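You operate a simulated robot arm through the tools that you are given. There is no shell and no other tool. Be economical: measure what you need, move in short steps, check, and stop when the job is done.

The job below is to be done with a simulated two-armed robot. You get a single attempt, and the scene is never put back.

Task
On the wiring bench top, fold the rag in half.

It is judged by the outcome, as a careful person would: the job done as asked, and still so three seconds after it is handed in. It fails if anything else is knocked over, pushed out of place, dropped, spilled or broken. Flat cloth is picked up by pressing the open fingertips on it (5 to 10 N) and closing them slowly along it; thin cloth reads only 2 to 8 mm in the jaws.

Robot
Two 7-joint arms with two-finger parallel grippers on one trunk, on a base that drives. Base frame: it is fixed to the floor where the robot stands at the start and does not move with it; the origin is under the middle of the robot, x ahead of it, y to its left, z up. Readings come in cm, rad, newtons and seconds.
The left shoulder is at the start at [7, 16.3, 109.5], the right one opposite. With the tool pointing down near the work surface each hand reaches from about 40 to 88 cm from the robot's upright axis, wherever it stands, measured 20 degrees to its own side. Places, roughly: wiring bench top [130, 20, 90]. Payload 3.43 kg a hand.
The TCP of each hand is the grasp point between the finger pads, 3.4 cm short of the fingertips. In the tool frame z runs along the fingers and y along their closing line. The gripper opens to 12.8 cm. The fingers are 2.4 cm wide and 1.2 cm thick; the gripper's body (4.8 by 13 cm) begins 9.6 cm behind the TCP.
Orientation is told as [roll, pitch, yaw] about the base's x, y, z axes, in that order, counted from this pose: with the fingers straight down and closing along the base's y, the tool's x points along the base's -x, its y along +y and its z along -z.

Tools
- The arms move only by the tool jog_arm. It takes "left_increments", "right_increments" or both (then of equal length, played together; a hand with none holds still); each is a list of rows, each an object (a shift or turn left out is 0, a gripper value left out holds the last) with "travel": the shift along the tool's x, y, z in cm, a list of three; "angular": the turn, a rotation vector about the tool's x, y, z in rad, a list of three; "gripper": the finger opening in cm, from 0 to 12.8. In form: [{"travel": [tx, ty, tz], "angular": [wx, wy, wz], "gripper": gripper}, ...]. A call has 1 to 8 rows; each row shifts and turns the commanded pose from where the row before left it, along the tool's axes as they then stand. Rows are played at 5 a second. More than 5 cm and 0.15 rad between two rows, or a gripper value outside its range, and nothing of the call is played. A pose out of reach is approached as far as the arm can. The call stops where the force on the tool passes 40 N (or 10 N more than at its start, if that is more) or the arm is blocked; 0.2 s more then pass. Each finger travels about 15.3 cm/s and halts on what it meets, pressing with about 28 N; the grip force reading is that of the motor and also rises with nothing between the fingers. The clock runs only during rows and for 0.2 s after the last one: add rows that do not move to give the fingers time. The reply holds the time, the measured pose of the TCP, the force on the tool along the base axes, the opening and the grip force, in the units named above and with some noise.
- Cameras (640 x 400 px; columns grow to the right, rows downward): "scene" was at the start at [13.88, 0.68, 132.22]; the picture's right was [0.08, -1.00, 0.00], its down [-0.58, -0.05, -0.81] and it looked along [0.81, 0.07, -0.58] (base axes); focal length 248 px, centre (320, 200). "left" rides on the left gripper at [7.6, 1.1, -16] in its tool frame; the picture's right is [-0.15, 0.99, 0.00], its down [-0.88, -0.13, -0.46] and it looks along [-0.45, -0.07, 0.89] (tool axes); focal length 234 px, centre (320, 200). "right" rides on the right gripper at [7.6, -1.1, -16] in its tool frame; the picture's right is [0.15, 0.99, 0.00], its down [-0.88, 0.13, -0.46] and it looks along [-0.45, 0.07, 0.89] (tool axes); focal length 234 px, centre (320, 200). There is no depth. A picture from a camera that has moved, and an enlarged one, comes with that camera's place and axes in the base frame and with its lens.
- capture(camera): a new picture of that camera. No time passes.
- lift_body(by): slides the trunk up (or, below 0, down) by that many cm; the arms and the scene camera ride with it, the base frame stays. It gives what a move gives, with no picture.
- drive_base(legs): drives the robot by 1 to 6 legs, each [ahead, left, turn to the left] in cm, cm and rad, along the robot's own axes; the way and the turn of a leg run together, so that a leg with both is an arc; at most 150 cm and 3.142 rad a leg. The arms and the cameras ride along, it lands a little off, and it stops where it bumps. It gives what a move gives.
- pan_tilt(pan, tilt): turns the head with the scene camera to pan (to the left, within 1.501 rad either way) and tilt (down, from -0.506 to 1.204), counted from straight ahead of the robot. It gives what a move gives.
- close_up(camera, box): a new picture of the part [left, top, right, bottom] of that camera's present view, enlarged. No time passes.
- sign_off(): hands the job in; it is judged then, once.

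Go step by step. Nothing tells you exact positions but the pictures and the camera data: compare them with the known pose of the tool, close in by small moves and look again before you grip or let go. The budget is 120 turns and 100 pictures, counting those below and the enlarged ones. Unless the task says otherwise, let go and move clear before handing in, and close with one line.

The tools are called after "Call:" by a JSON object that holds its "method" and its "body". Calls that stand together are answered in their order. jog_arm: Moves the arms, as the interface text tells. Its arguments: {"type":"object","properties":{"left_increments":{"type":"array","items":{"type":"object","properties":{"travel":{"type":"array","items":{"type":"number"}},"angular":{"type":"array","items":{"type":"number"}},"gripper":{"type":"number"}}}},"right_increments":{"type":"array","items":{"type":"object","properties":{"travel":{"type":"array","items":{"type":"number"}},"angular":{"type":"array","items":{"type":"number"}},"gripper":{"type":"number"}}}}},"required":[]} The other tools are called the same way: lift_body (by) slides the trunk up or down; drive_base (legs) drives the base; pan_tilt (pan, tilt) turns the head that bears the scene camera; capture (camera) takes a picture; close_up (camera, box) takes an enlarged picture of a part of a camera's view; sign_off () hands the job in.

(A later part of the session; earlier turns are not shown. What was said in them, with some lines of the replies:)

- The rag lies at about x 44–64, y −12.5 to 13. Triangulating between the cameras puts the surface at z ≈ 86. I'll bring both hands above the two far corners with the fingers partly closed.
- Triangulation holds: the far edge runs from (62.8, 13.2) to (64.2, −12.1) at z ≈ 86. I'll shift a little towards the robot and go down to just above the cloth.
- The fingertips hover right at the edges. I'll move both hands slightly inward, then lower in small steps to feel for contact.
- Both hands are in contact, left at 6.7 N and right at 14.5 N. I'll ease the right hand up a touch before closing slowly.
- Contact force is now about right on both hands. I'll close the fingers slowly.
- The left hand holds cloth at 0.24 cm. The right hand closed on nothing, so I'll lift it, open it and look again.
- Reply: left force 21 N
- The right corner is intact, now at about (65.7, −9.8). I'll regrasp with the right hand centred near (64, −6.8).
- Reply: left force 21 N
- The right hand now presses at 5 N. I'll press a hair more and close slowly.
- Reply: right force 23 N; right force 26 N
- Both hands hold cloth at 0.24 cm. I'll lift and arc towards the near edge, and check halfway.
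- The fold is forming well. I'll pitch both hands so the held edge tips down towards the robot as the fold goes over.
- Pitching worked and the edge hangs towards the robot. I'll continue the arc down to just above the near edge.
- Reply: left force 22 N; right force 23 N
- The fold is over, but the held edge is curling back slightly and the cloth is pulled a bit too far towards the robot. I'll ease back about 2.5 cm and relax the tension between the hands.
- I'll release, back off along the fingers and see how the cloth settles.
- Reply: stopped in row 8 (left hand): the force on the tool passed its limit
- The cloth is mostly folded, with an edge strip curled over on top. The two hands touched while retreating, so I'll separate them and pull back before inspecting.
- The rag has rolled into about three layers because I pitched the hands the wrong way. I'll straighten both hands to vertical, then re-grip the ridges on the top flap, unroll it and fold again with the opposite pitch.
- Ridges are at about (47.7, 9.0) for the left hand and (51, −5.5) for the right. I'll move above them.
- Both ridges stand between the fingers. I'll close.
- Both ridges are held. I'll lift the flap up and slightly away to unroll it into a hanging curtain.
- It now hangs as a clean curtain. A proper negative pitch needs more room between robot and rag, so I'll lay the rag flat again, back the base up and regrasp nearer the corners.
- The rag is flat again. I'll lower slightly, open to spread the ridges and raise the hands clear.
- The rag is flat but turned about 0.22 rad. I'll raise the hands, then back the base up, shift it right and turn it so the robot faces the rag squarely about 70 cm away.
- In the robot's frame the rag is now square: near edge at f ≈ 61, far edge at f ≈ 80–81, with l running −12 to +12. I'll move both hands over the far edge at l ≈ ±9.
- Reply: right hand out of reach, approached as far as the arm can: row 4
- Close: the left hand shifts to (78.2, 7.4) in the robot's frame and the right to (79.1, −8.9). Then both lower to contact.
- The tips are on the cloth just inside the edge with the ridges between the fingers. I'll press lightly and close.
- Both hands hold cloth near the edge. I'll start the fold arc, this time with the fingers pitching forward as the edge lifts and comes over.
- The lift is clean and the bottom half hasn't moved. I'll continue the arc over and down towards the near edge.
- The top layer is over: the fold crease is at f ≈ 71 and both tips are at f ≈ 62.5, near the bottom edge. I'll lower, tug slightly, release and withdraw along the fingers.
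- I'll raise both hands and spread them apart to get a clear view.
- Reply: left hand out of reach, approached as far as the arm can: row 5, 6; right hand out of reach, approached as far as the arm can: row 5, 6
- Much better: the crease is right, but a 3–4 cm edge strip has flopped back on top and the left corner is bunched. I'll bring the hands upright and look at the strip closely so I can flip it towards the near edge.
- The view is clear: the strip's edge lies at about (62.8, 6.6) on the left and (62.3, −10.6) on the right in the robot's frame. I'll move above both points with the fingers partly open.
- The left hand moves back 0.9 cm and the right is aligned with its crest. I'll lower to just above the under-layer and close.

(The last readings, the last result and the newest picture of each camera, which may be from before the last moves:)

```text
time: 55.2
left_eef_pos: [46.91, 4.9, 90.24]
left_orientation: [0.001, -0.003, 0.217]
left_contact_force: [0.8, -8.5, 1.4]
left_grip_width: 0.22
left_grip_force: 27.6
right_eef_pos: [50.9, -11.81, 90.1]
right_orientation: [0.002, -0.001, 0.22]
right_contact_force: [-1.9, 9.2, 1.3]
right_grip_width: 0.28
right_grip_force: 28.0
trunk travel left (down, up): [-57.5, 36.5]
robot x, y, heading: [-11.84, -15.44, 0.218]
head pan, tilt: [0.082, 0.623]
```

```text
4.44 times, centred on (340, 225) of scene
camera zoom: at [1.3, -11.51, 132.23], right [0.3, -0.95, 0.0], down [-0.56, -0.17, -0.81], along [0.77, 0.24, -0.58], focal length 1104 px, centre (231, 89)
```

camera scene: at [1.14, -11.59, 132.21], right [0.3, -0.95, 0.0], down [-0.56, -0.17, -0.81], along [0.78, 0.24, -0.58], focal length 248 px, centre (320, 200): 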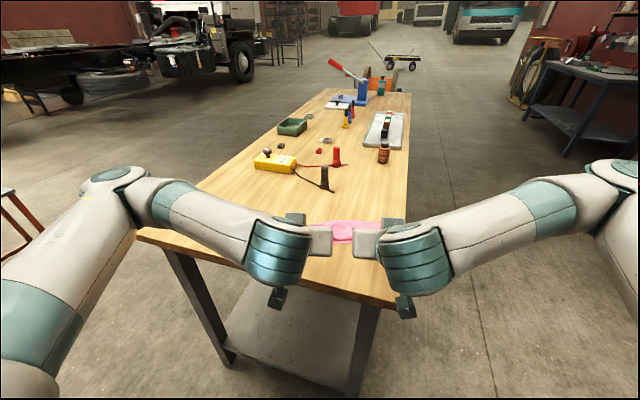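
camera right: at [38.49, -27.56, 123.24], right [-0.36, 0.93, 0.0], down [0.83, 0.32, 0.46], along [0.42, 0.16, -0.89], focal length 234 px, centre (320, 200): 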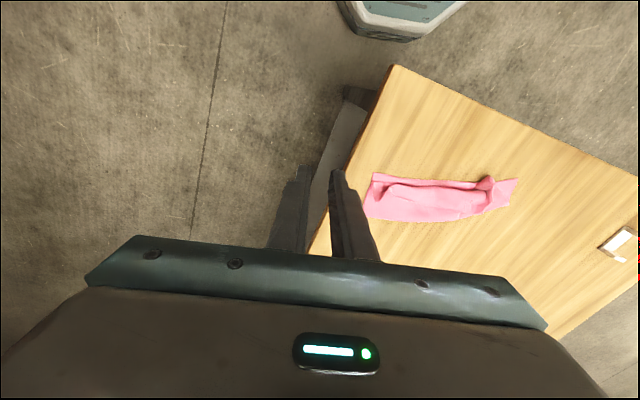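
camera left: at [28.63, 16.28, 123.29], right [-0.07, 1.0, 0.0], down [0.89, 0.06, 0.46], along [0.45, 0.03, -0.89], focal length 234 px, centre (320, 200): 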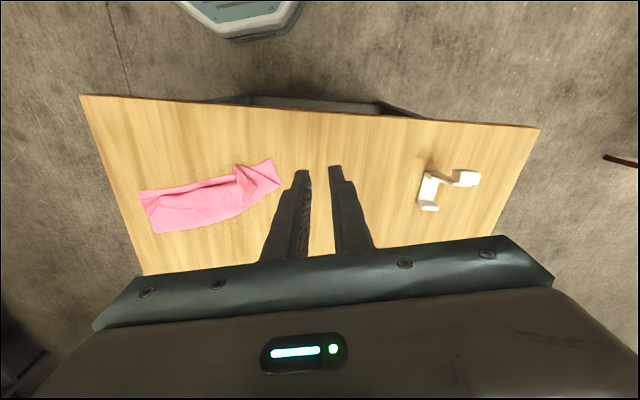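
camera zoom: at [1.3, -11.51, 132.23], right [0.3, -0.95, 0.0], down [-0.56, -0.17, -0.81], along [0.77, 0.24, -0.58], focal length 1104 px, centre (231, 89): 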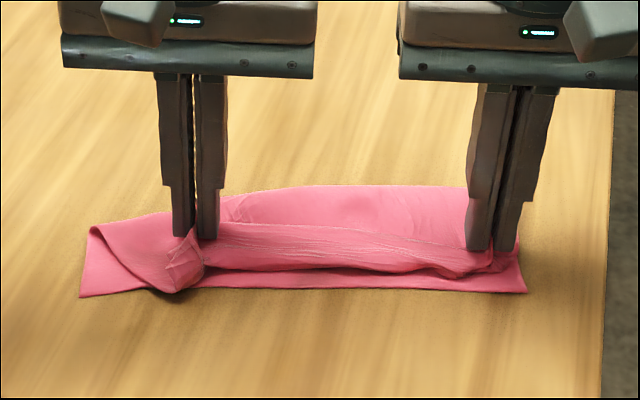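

Both are held. I'll lift the strip and swing it over towards the near edge, shifting slightly left to centre it.

Call:
{"method": "jog_arm", "body": {"left_increments": [{"travel": [0.74, 0, -1.47], "angular": [0, -0.13, 0]}, {"travel": [0.94, 0, -1.55], "angular": [0, -0.13, 0]}, {"travel": [1.34, 0.5, -1.25], "angular": [0, -0.13, 0]}, {"travel": [1.67, 0.5, -0.68], "angular": [0, -0.13, 0]}, {"travel": [2.05, 0.5, 0.02], "angular": [0, -0.13, 0]}, {"travel": [1.48, 0, 0.63]}, {}], "right_increments": [{"travel": [0.74, 0, -1.47], "angular": [0, -0.13, 0]}, {"travel": [0.94, 0, -1.55], "angular": [0, -0.13, 0]}, {"travel": [1.34, 0.5, -1.25], "angular": [0, -0.13, 0]}, {"travel": [1.67, 0.5, -0.68], "angular": [0, -0.13, 0]}, {"travel": [2.05, 0.5, 0.02], "angular": [0, -0.13, 0]}, {"travel": [1.48, 0, 0.63]}, {}]}}

Call:
{"method": "close_up", "body": {"camera": "scene", "box": [250, 160, 430, 280]}}

Call:
{"method": "capture", "body": {"camera": "left"}}

Call:
{"method": "capture", "body": {"camera": "right"}}

```text
time: 56.8
left_eef_pos: [38.74, 4.74, 91.5]
left_orientation: [0.0, -0.652, 0.219]
left_contact_force: [2.5, -12.5, -0.8]
left_grip_width: 0.24
left_grip_force: 27.8
right_eef_pos: [42.89, -12.15, 91.63]
right_orientation: [0.001, -0.652, 0.219]
right_contact_force: [-1.8, 11.3, 0.9]
right_grip_width: 0.26
right_grip_force: 27.6
trunk travel left (down, up): [-57.5, 36.5]
robot x, y, heading: [-12.26, -14.98, 0.222]
head pan, tilt: [0.082, 0.623]
```

```text
3.33 times, centred on (340, 220) of scene
camera zoom: at [1.28, -11.5, 132.23], right [0.3, -0.95, 0.0], down [-0.56, -0.17, -0.81], along [0.78, 0.24, -0.58], focal length 828 px, centre (253, 133)
```

zoom: 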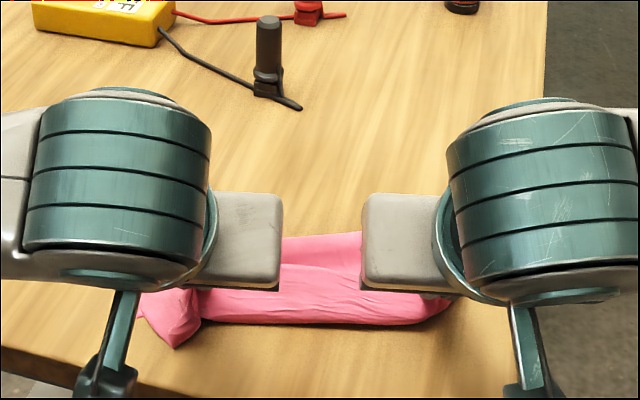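

```text
26 pictures are left
camera left: at [23.28, 2.36, 99.54], right [-0.1, 0.99, 0.09], down [0.44, -0.04, 0.9], along [0.89, 0.13, -0.43], focal length 234 px, centre (320, 200)
```

left: 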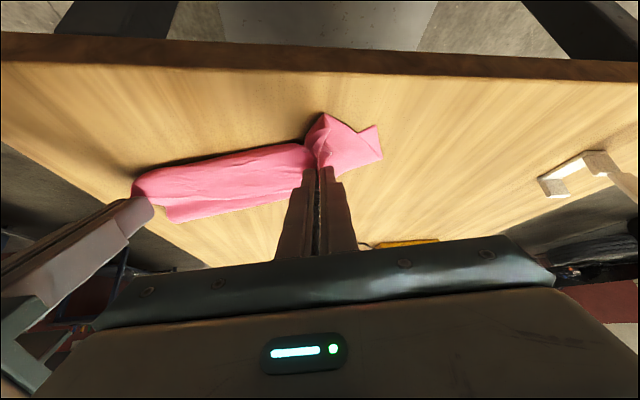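

```text
25 pictures are left
camera right: at [27.76, -16.46, 99.62], right [-0.33, 0.94, -0.09], down [0.39, 0.22, 0.9], along [0.86, 0.26, -0.43], focal length 234 px, centre (320, 200)
```

right: 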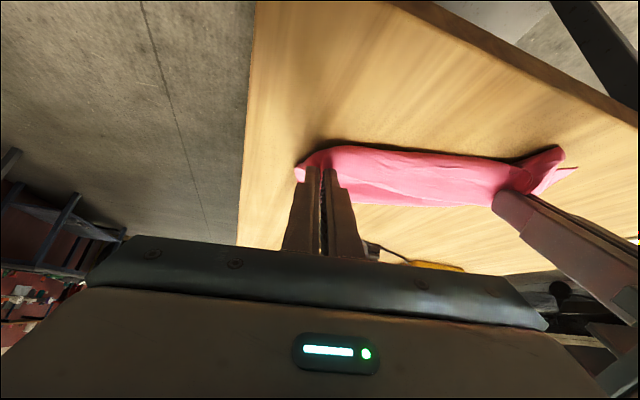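

The strip has come over to the near edge and the total depth is now about 10 cm, half of the rag. I'll lower, release and lift straight up so nothing is dragged.

Call:
{"method": "jog_arm", "body": {"left_increments": [{"travel": [0.5, 0, 0.65]}, {"travel": [0.4, 0, 0.5]}, {"gripper": 1}, {"gripper": 2.5}, {"travel": [-1.2, 0, -1.6]}, {"travel": [-2.4, 0, -3.2]}, {"travel": [-2.4, 0, -3.2]}, {"travel": [-2.4, 0, -3.2]}], "right_increments": [{"travel": [0.5, 0, 0.65]}, {"travel": [0.4, 0, 0.5]}, {"gripper": 1}, {"gripper": 2.5}, {"travel": [-1.2, 0, -1.6]}, {"travel": [-2.4, 0, -3.2]}, {"travel": [-2.4, 0, -3.2]}, {"travel": [-2.4, 0, -3.2]}]}}

Call:
{"method": "jog_arm", "body": {"left_increments": [{"travel": [0, 4.5, 0], "angular": [0, 0.13, 0]}, {"travel": [0, 4.5, 0], "angular": [0, 0.13, 0]}, {"travel": [0, 4.5, 0], "angular": [0, 0.13, 0]}, {"angular": [0, 0.13, 0]}, {"angular": [0, 0.13, 0]}], "right_increments": [{"travel": [0, -4.5, 0], "angular": [0, 0.13, 0]}, {"travel": [0, -4.5, 0], "angular": [0, 0.13, 0]}, {"travel": [0, -4.5, 0], "angular": [0, 0.13, 0]}, {"angular": [0, 0.13, 0]}, {"angular": [0, 0.13, 0]}]}}

Call:
{"method": "close_up", "body": {"camera": "scene", "box": [270, 190, 410, 280]}}

Call:
{"method": "close_up", "body": {"camera": "left", "box": [130, 100, 330, 225]}}

```text
time: 58.6
left_eef_pos: [38.54, 4.66, 104.1]
left_orientation: [0.0, -0.651, 0.22]
left_contact_force: [-0.1, -0.6, 0.1]
left_grip_width: 2.51
left_grip_force: 0.1
right_eef_pos: [42.78, -12.18, 104.11]
right_orientation: [0.001, -0.65, 0.217]
right_contact_force: [1.0, -0.2, 1.0]
right_grip_width: 2.47
right_grip_force: 0.1
trunk travel left (down, up): [-57.5, 36.5]
robot x, y, heading: [-11.93, -15.31, 0.219]
head pan, tilt: [0.082, 0.623]
```

```text
time: 59.8
left_eef_pos: [35.79, 17.87, 104.0]
left_orientation: [0.0, 0.002, 0.217]
left_contact_force: [-0.2, 1.0, -0.3]
left_grip_width: 2.48
left_grip_force: 0.1
right_eef_pos: [45.83, -25.28, 104.02]
right_orientation: [0.0, 0.002, 0.217]
right_contact_force: [-0.2, -0.4, 0.0]
right_grip_width: 2.52
right_grip_force: 0.0
trunk travel left (down, up): [-57.5, 36.5]
robot x, y, heading: [-12.2, -15.61, 0.223]
head pan, tilt: [0.082, 0.623]
```

```text
4.44 times, centred on (340, 235) of scene
camera zoom: at [1.36, -11.5, 132.21], right [0.3, -0.95, 0.0], down [-0.56, -0.17, -0.81], along [0.77, 0.24, -0.58], focal length 1104 px, centre (231, 44)
```

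zoom: 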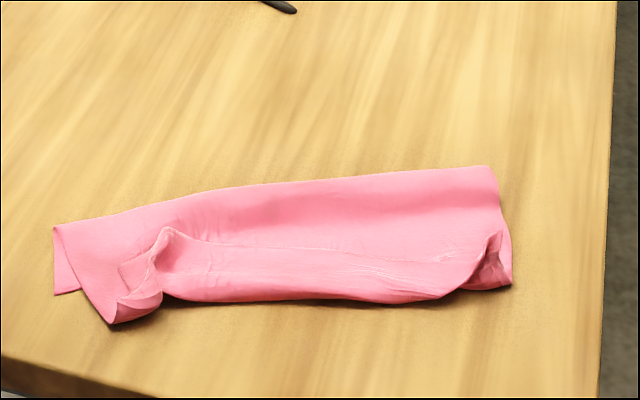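

```text
3.20 times, centred on (230, 162) of left
camera zoom: at [28.24, 17.27, 119.99], right [-0.07, 1.0, 0.0], down [0.89, 0.06, 0.45], along [0.45, 0.03, -0.89], focal length 749 px, centre (608, 320)
```

zoom: 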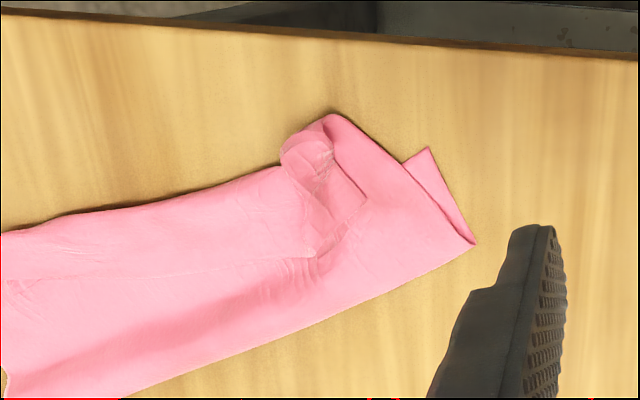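

The footprint is now about half, with a turned-back strip of about 2.5 cm along the edge. I'll look at the right end before flipping the strip with a larger hand rotation.

Call:
{"method": "close_up", "body": {"camera": "right", "box": [340, 90, 540, 215]}}

```text
3.20 times, centred on (440, 152) of right
camera zoom: at [38.69, -27.93, 119.97], right [-0.36, 0.93, 0.0], down [0.83, 0.32, 0.45], along [0.42, 0.16, -0.89], focal length 749 px, centre (-64, 352)
```

zoom: 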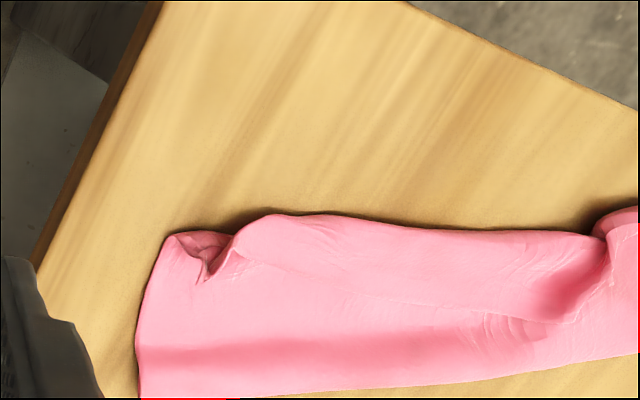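

The right end looks neat. I'll pitch both hands the other way first (fingers angled towards the robot) above the strip ridges, so I can then rotate nearly 100° while flipping the strip over.

Call:
{"method": "jog_arm", "body": {"left_increments": [{"travel": [-2.4, -3.65, 0], "gripper": 3}, {"travel": [-2.4, -3.65, 0]}, {"travel": [0, -3.65, 0], "angular": [0, 0.13, 0]}, {"travel": [0, -3.65, 0], "angular": [0, 0.13, 0]}, {"angular": [0, 0.13, 0]}, {"angular": [0, 0.13, 0]}, {"angular": [0, 0.13, 0]}, {"angular": [0, 0.13, 0]}], "right_increments": [{"travel": [-2.15, 3.45, 0], "gripper": 3}, {"travel": [-2.15, 3.45, 0]}, {"travel": [0, 3.45, 0], "angular": [0, 0.13, 0]}, {"travel": [0, 3.45, 0], "angular": [0, 0.13, 0]}, {"angular": [0, 0.13, 0]}, {"angular": [0, 0.13, 0]}, {"angular": [0, 0.13, 0]}, {"angular": [0, 0.13, 0]}]}}

Call:
{"method": "jog_arm", "body": {"left_increments": [{"travel": [-2.58, 0, 2.6]}, {"travel": [-2.58, 0, 2.6]}, {"travel": [-2.58, 0, 2.6]}, {}], "right_increments": [{"travel": [-2.58, 0, 2.6]}, {"travel": [-2.58, 0, 2.6]}, {"travel": [-2.58, 0, 2.6]}, {}]}}

Call:
{"method": "close_up", "body": {"camera": "scene", "box": [270, 190, 410, 280]}}

Call:
{"method": "close_up", "body": {"camera": "left", "box": [150, 60, 470, 260]}}

Call:
{"method": "close_up", "body": {"camera": "right", "box": [170, 60, 490, 260]}}

```text
time: 61.6
left_eef_pos: [43.61, 4.63, 104.16]
left_orientation: [-0.004, 0.776, 0.218]
left_contact_force: [-0.7, -0.2, -0.5]
left_grip_width: 3.0
left_grip_force: 0.0
right_eef_pos: [46.94, -10.95, 104.22]
right_orientation: [0.005, 0.779, 0.22]
right_contact_force: [-0.2, 0.3, -0.1]
right_grip_width: 2.98
right_grip_force: 0.2
trunk travel left (down, up): [-57.5, 36.5]
robot x, y, heading: [-12.07, -15.31, 0.221]
head pan, tilt: [0.082, 0.623]
```

```text
time: 62.6
left_eef_pos: [43.62, 4.76, 93.03]
left_orientation: [0.0, 0.778, 0.218]
left_contact_force: [-0.5, 0.8, 0.7]
left_grip_width: 2.98
left_grip_force: 0.1
right_eef_pos: [47.02, -10.78, 92.99]
right_orientation: [0.001, 0.778, 0.217]
right_contact_force: [-0.6, 0.1, -0.6]
right_grip_width: 2.98
right_grip_force: 0.1
trunk travel left (down, up): [-57.5, 36.5]
robot x, y, heading: [-11.84, -15.13, 0.218]
head pan, tilt: [0.082, 0.623]
```

```text
4.44 times, centred on (340, 235) of scene
camera zoom: at [1.2, -11.53, 132.24], right [0.3, -0.95, 0.0], down [-0.56, -0.17, -0.81], along [0.78, 0.24, -0.58], focal length 1104 px, centre (231, 44)
```

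zoom: 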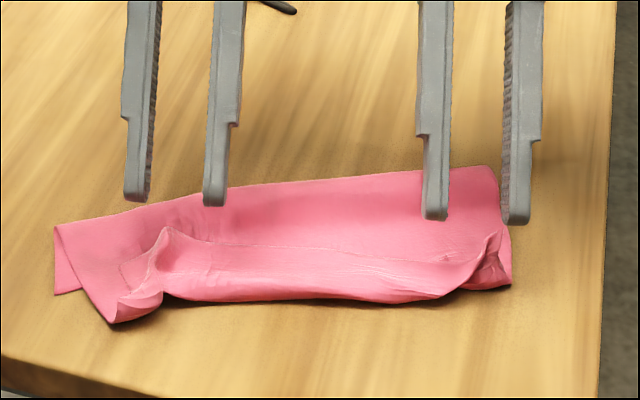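

```text
2.00 times, centred on (310, 160) of left
camera zoom: at [49.14, 6.97, 109.72], right [-0.11, 0.99, -0.1], down [0.95, 0.08, -0.29], along [-0.28, -0.13, -0.95], focal length 468 px, centre (340, 280)
```

zoom: 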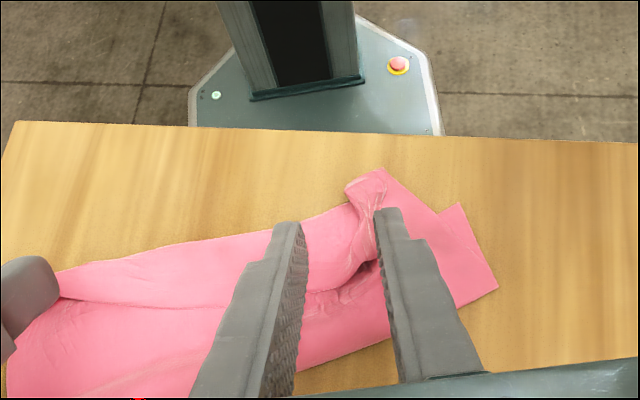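

```text
2.00 times, centred on (330, 160) of right
camera zoom: at [52.87, -10.59, 109.67], right [-0.32, 0.94, 0.1], down [0.9, 0.33, -0.29], along [-0.31, 0.0, -0.95], focal length 468 px, centre (300, 280)
```

zoom: 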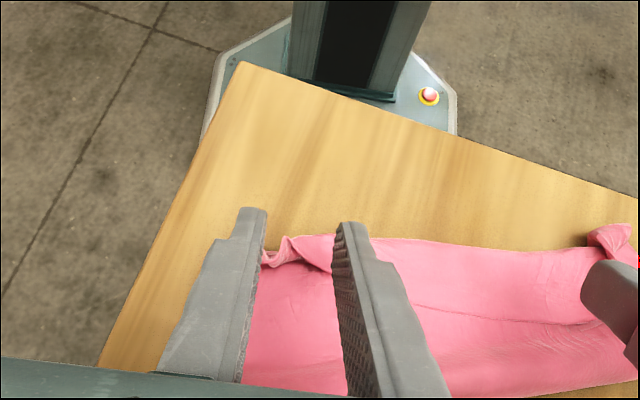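

Call:
{"method": "jog_arm", "body": {"left_increments": [{"travel": [0, 0.8, 0]}, {"travel": [-1.05, 0, 1.07]}, {"travel": [-1.05, 0, 1.07]}, {"gripper": 2.2}, {"gripper": 1.4}, {"gripper": 0.7}, {"gripper": 0}, {}], "right_increments": [{"travel": [0.2, 0, 0.2]}, {"travel": [-1.05, 0, 1.07]}, {"travel": [-1.05, 0, 1.07]}, {"gripper": 2.2}, {"gripper": 1.4}, {"gripper": 0.7}, {"gripper": 0}, {}]}}

Call:
{"method": "close_up", "body": {"camera": "scene", "box": [270, 190, 410, 280]}}

```text
time: 64.4
left_eef_pos: [43.57, 5.5, 90.08]
left_orientation: [0.001, 0.781, 0.217]
left_contact_force: [-0.9, 0.1, -0.4]
left_grip_width: 0.21
left_grip_force: 27.8
right_eef_pos: [46.75, -10.88, 90.04]
right_orientation: [-0.001, 0.78, 0.217]
right_contact_force: [-0.1, 1.5, 0.0]
right_grip_width: 0.17
right_grip_force: 28.1
trunk travel left (down, up): [-57.5, 36.5]
robot x, y, heading: [-11.97, -14.8, 0.219]
head pan, tilt: [0.082, 0.623]
```

```text
4.44 times, centred on (340, 235) of scene
camera zoom: at [1.32, -11.51, 132.22], right [0.3, -0.95, 0.0], down [-0.56, -0.17, -0.81], along [0.77, 0.24, -0.58], focal length 1104 px, centre (231, 44)
```

zoom: 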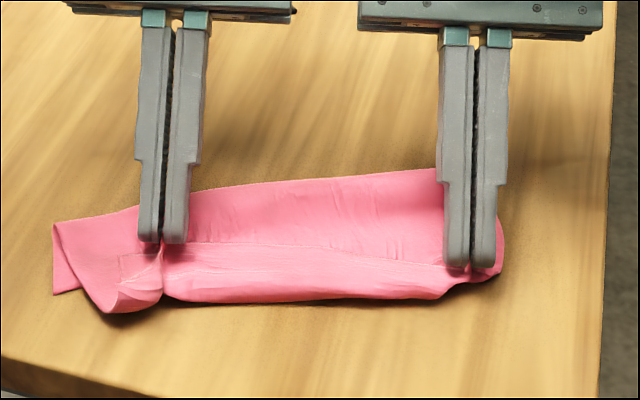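

Both ridges are gripped. I'll rotate the hands through vertical while swinging the strip over.

Call:
{"method": "jog_arm", "body": {"left_increments": [{"travel": [0.86, 0, -0.4], "angular": [0, -0.13, 0]}, {"travel": [0.8, 0.15, -0.45], "angular": [0, -0.13, 0]}, {"travel": [0.83, 0.15, -0.45], "angular": [0, -0.13, 0]}, {"travel": [0.86, 0.15, -0.45], "angular": [0, -0.13, 0]}, {"travel": [0.73, 0.15, -0.3], "angular": [0, -0.13, 0]}, {"travel": [0.76, 0.15, -0.13], "angular": [0, -0.13, 0]}, {"travel": [0.84, 0, 0.03], "angular": [0, -0.13, 0]}, {"travel": [0.83, 0, -0.03], "angular": [0, -0.13, 0]}], "right_increments": [{"travel": [0.86, 0, -0.4], "angular": [0, -0.13, 0]}, {"travel": [0.8, -0.15, -0.45], "angular": [0, -0.13, 0]}, {"travel": [0.83, -0.15, -0.45], "angular": [0, -0.13, 0]}, {"travel": [0.86, -0.15, -0.45], "angular": [0, -0.13, 0]}, {"travel": [0.73, -0.15, -0.3], "angular": [0, -0.13, 0]}, {"travel": [0.76, -0.15, -0.13], "angular": [0, -0.13, 0]}, {"travel": [0.84, 0, 0.03], "angular": [0, -0.13, 0]}, {"travel": [0.83, 0, -0.03], "angular": [0, -0.13, 0]}]}}

Call:
{"method": "close_up", "body": {"camera": "scene", "box": [270, 190, 410, 280]}}

```text
time: 66.2
left_eef_pos: [38.6, 5.17, 93.92]
left_orientation: [0.001, -0.267, 0.22]
left_contact_force: [1.1, -8.0, 0.4]
left_grip_width: 0.23
left_grip_force: 28.2
right_eef_pos: [42.07, -12.81, 94.03]
right_orientation: [-0.001, -0.263, 0.216]
right_contact_force: [-1.1, 8.2, -0.9]
right_grip_width: 0.2
right_grip_force: 27.7
trunk travel left (down, up): [-57.5, 36.5]
robot x, y, heading: [-12.21, -14.93, 0.219]
head pan, tilt: [0.082, 0.623]
```

```text
4.44 times, centred on (340, 235) of scene
camera zoom: at [1.21, -11.53, 132.24], right [0.3, -0.95, 0.0], down [-0.56, -0.17, -0.81], along [0.78, 0.24, -0.58], focal length 1104 px, centre (231, 44)
```

zoom: 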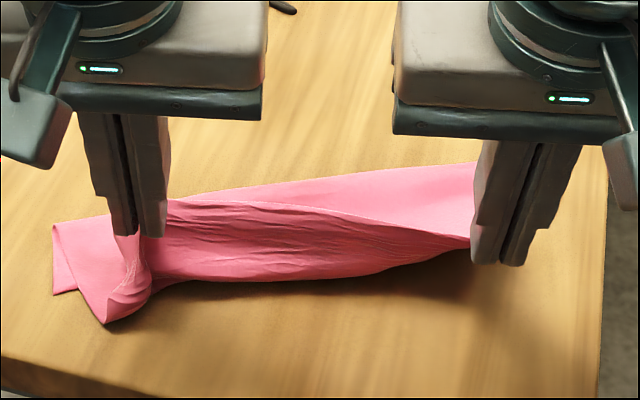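

Both still hold and the strip is upright. I'll continue the rotation and bring it down at the near edge.

Call:
{"method": "jog_arm", "body": {"left_increments": [{"travel": [0.88, 0, 0.12], "angular": [0, -0.13, 0]}, {"travel": [0.93, 0, 0.16], "angular": [0, -0.13, 0]}, {"travel": [0.99, 0, 0.17], "angular": [0, -0.13, 0]}, {"travel": [0.98, 0, 0.25], "angular": [0, -0.13, 0]}, {"travel": [1.0, 0, 0.32], "angular": [0, -0.13, 0]}, {}], "right_increments": [{"travel": [0.88, 0, 0.12], "angular": [0, -0.13, 0]}, {"travel": [0.93, 0, 0.16], "angular": [0, -0.13, 0]}, {"travel": [0.99, 0, 0.17], "angular": [0, -0.13, 0]}, {"travel": [0.98, 0, 0.25], "angular": [0, -0.13, 0]}, {"travel": [1.0, 0, 0.32], "angular": [0, -0.13, 0]}, {}]}}

Call:
{"method": "capture", "body": {"camera": "right"}}

Call:
{"method": "capture", "body": {"camera": "left"}}

```text
time: 67.6
left_eef_pos: [36.88, 3.72, 90.37]
left_orientation: [0.001, -0.912, 0.218]
left_contact_force: [0.0, 0.4, 0.8]
left_grip_width: 0.17
left_grip_force: 27.6
left hand out of reach, approached as far as the arm can: row 5
right_eef_pos: [40.69, -11.78, 90.45]
right_orientation: [-0.001, -0.911, 0.216]
right_contact_force: [0.3, -0.6, 0.1]
right_grip_width: 0.18
right_grip_force: 27.7
right hand out of reach, approached as far as the arm can: row 4, 5
trunk travel left (down, up): [-57.5, 36.5]
robot x, y, heading: [-12.17, -15.03, 0.22]
head pan, tilt: [0.082, 0.623]
```

```text
16 pictures are left
camera right: at [23.87, -16.5, 94.23], right [-0.3, 0.95, -0.12], down [0.15, 0.17, 0.98], along [0.94, 0.28, -0.19], focal length 234 px, centre (320, 200)
```

right: 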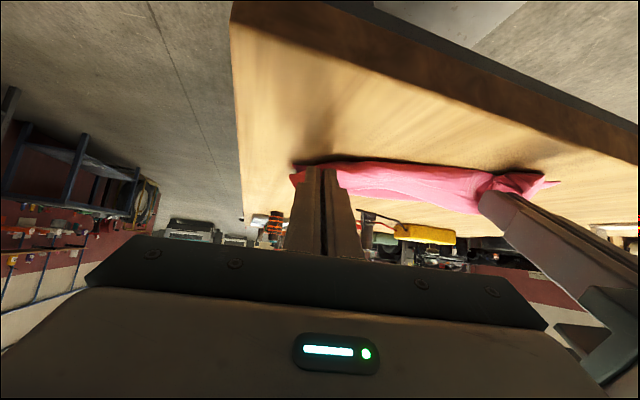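

```text
15 pictures are left
camera left: at [19.81, 1.03, 94.22], right [-0.13, 0.98, 0.12], down [0.2, -0.09, 0.98], along [0.97, 0.15, -0.19], focal length 234 px, centre (320, 200)
```

left: 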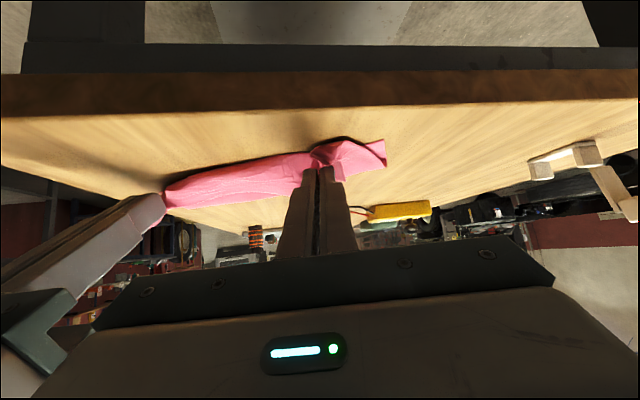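

The strip is now turned past vertical over the near edge. I'll lower a touch, open slightly and withdraw by driving the base straight back a few cm.

Call:
{"method": "jog_arm", "body": {"left_increments": [{"travel": [0.45, 0, 0.35]}, {}, {"gripper": 1.2}, {}], "right_increments": [{"travel": [0.45, 0, 0.35]}, {}, {"gripper": 1.2}, {}]}}

Call:
{"method": "drive_base", "body": {"legs": [[-7, 0, 0]]}}

Call:
{"method": "jog_arm", "body": {"left_increments": [{"travel": [-3.16, 0, -2.46]}, {"travel": [-3.16, 0, -2.46]}, {"travel": [-3.16, 0, -2.46]}, {"travel": [0, 4.5, 0]}, {"travel": [0, 4.5, 0]}, {"travel": [0, 4, 0]}], "right_increments": [{"travel": [-3.16, 0, -2.46]}, {"travel": [-3.16, 0, -2.46]}, {"travel": [-3.16, 0, -2.46]}, {"travel": [0, -4.5, 0]}, {"travel": [0, -4.5, 0]}, {"travel": [0, -4, 0]}]}}

Call:
{"method": "close_up", "body": {"camera": "scene", "box": [270, 170, 410, 260]}}

```text
time: 68.6
left_eef_pos: [36.98, 3.82, 89.97]
left_orientation: [0.0, -0.91, 0.218]
left_contact_force: [0.3, 0.1, 0.3]
left_grip_width: 1.22
left_grip_force: 0.0
right_eef_pos: [40.59, -11.74, 89.85]
right_orientation: [0.001, -0.911, 0.218]
right_contact_force: [-0.2, 0.0, -0.1]
right_grip_width: 1.16
right_grip_force: 0.0
trunk travel left (down, up): [-57.5, 36.5]
robot x, y, heading: [-12.25, -15.41, 0.221]
head pan, tilt: [0.082, 0.623]
```

```text
time: 69.7
left_eef_pos: [30.13, 2.26, 89.95]
left_orientation: [0.002, -0.913, 0.217]
left_contact_force: [-0.5, 0.3, 0.3]
left_grip_width: 1.2
left_grip_force: 0.1
right_eef_pos: [33.57, -13.34, 89.87]
right_orientation: [0.0, -0.912, 0.215]
right_contact_force: [-0.6, -0.4, 0.5]
right_grip_width: 1.19
right_grip_force: 0.1
trunk travel left (down, up): [-57.5, 36.5]
robot x, y, heading: [-18.93, -16.57, 0.22]
head pan, tilt: [0.082, 0.623]
```

```text
time: 71.0
left_eef_pos: [30.94, 14.53, 102.84]
left_orientation: [0.0, -0.91, 0.217]
left_contact_force: [-0.8, -1.2, 0.1]
left_grip_width: 1.21
left_grip_force: 0.1
left hand out of reach, approached as far as the arm can: row 1, 4, 5, 6
right_eef_pos: [39.86, -24.4, 102.82]
right_orientation: [0.0, -0.91, 0.216]
right_contact_force: [-0.3, -0.4, -0.1]
right_grip_width: 1.21
right_grip_force: 0.0
right hand out of reach, approached as far as the arm can: row 1, 4, 5, 6
trunk travel left (down, up): [-57.5, 36.5]
robot x, y, heading: [-18.9, -16.73, 0.218]
head pan, tilt: [0.082, 0.623]
```

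```text
4.44 times, centred on (340, 215) of scene
camera zoom: at [-5.68, -13.08, 132.25], right [0.3, -0.96, 0.0], down [-0.56, -0.17, -0.81], along [0.78, 0.24, -0.58], focal length 1104 px, centre (231, 133)
```

zoom: 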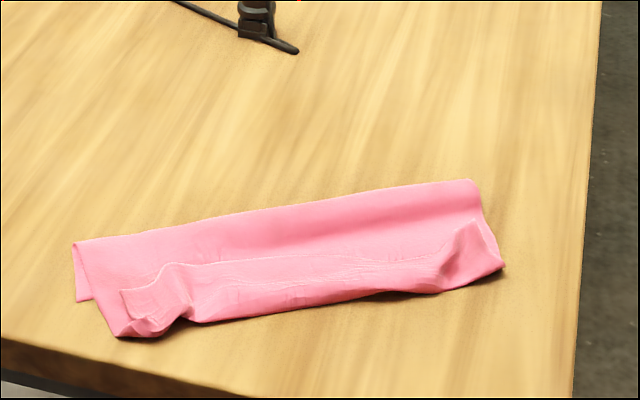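

The rag is doubled over: the crease runs along the far side, the far edge lies above the near edge within about 1 cm, and the footprint is about half. I'll do a last check of the whole bench with the hands clear.

Call:
{"method": "capture", "body": {"camera": "scene"}}

Call:
{"method": "capture", "body": {"camera": "left"}}

```text
13 pictures are left
camera scene: at [-5.68, -13.08, 132.25], right [0.3, -0.96, 0.0], down [-0.56, -0.17, -0.81], along [0.78, 0.24, -0.58], focal length 248 px, centre (320, 200)
```

scene: 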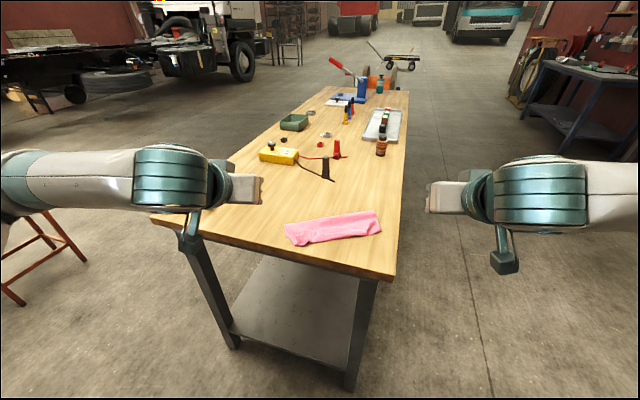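

```text
12 pictures are left
camera left: at [13.87, 11.78, 106.67], right [-0.13, 0.99, 0.12], down [0.2, -0.09, 0.98], along [0.97, 0.15, -0.19], focal length 234 px, centre (320, 200)
```

left: 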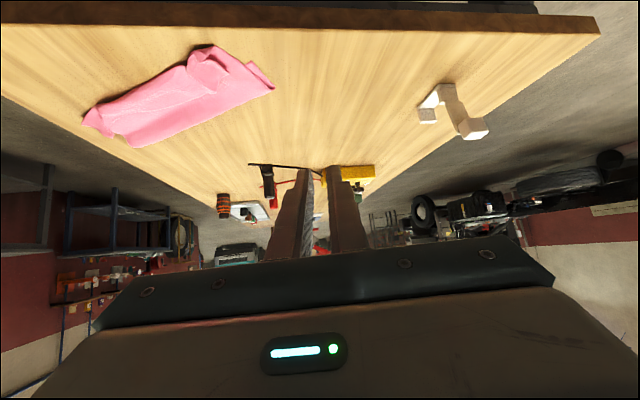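

The rag lies folded in half on the bench, every other object looks to be where it was, and both hands are clear. I'm handing in.

Call:
{"method": "sign_off", "body": {}}

```text
The job is handed in.
```

I folded the rag roughly in half on the bench and handed the job in, but the fold isn't neat. A strip about 2.5 cm wide is turned back along the edge, the crease is a little askew, and the left corner is bunched. The rag also ended up a few centimetres nearer the robot and slightly turned; nothing else looks moved.
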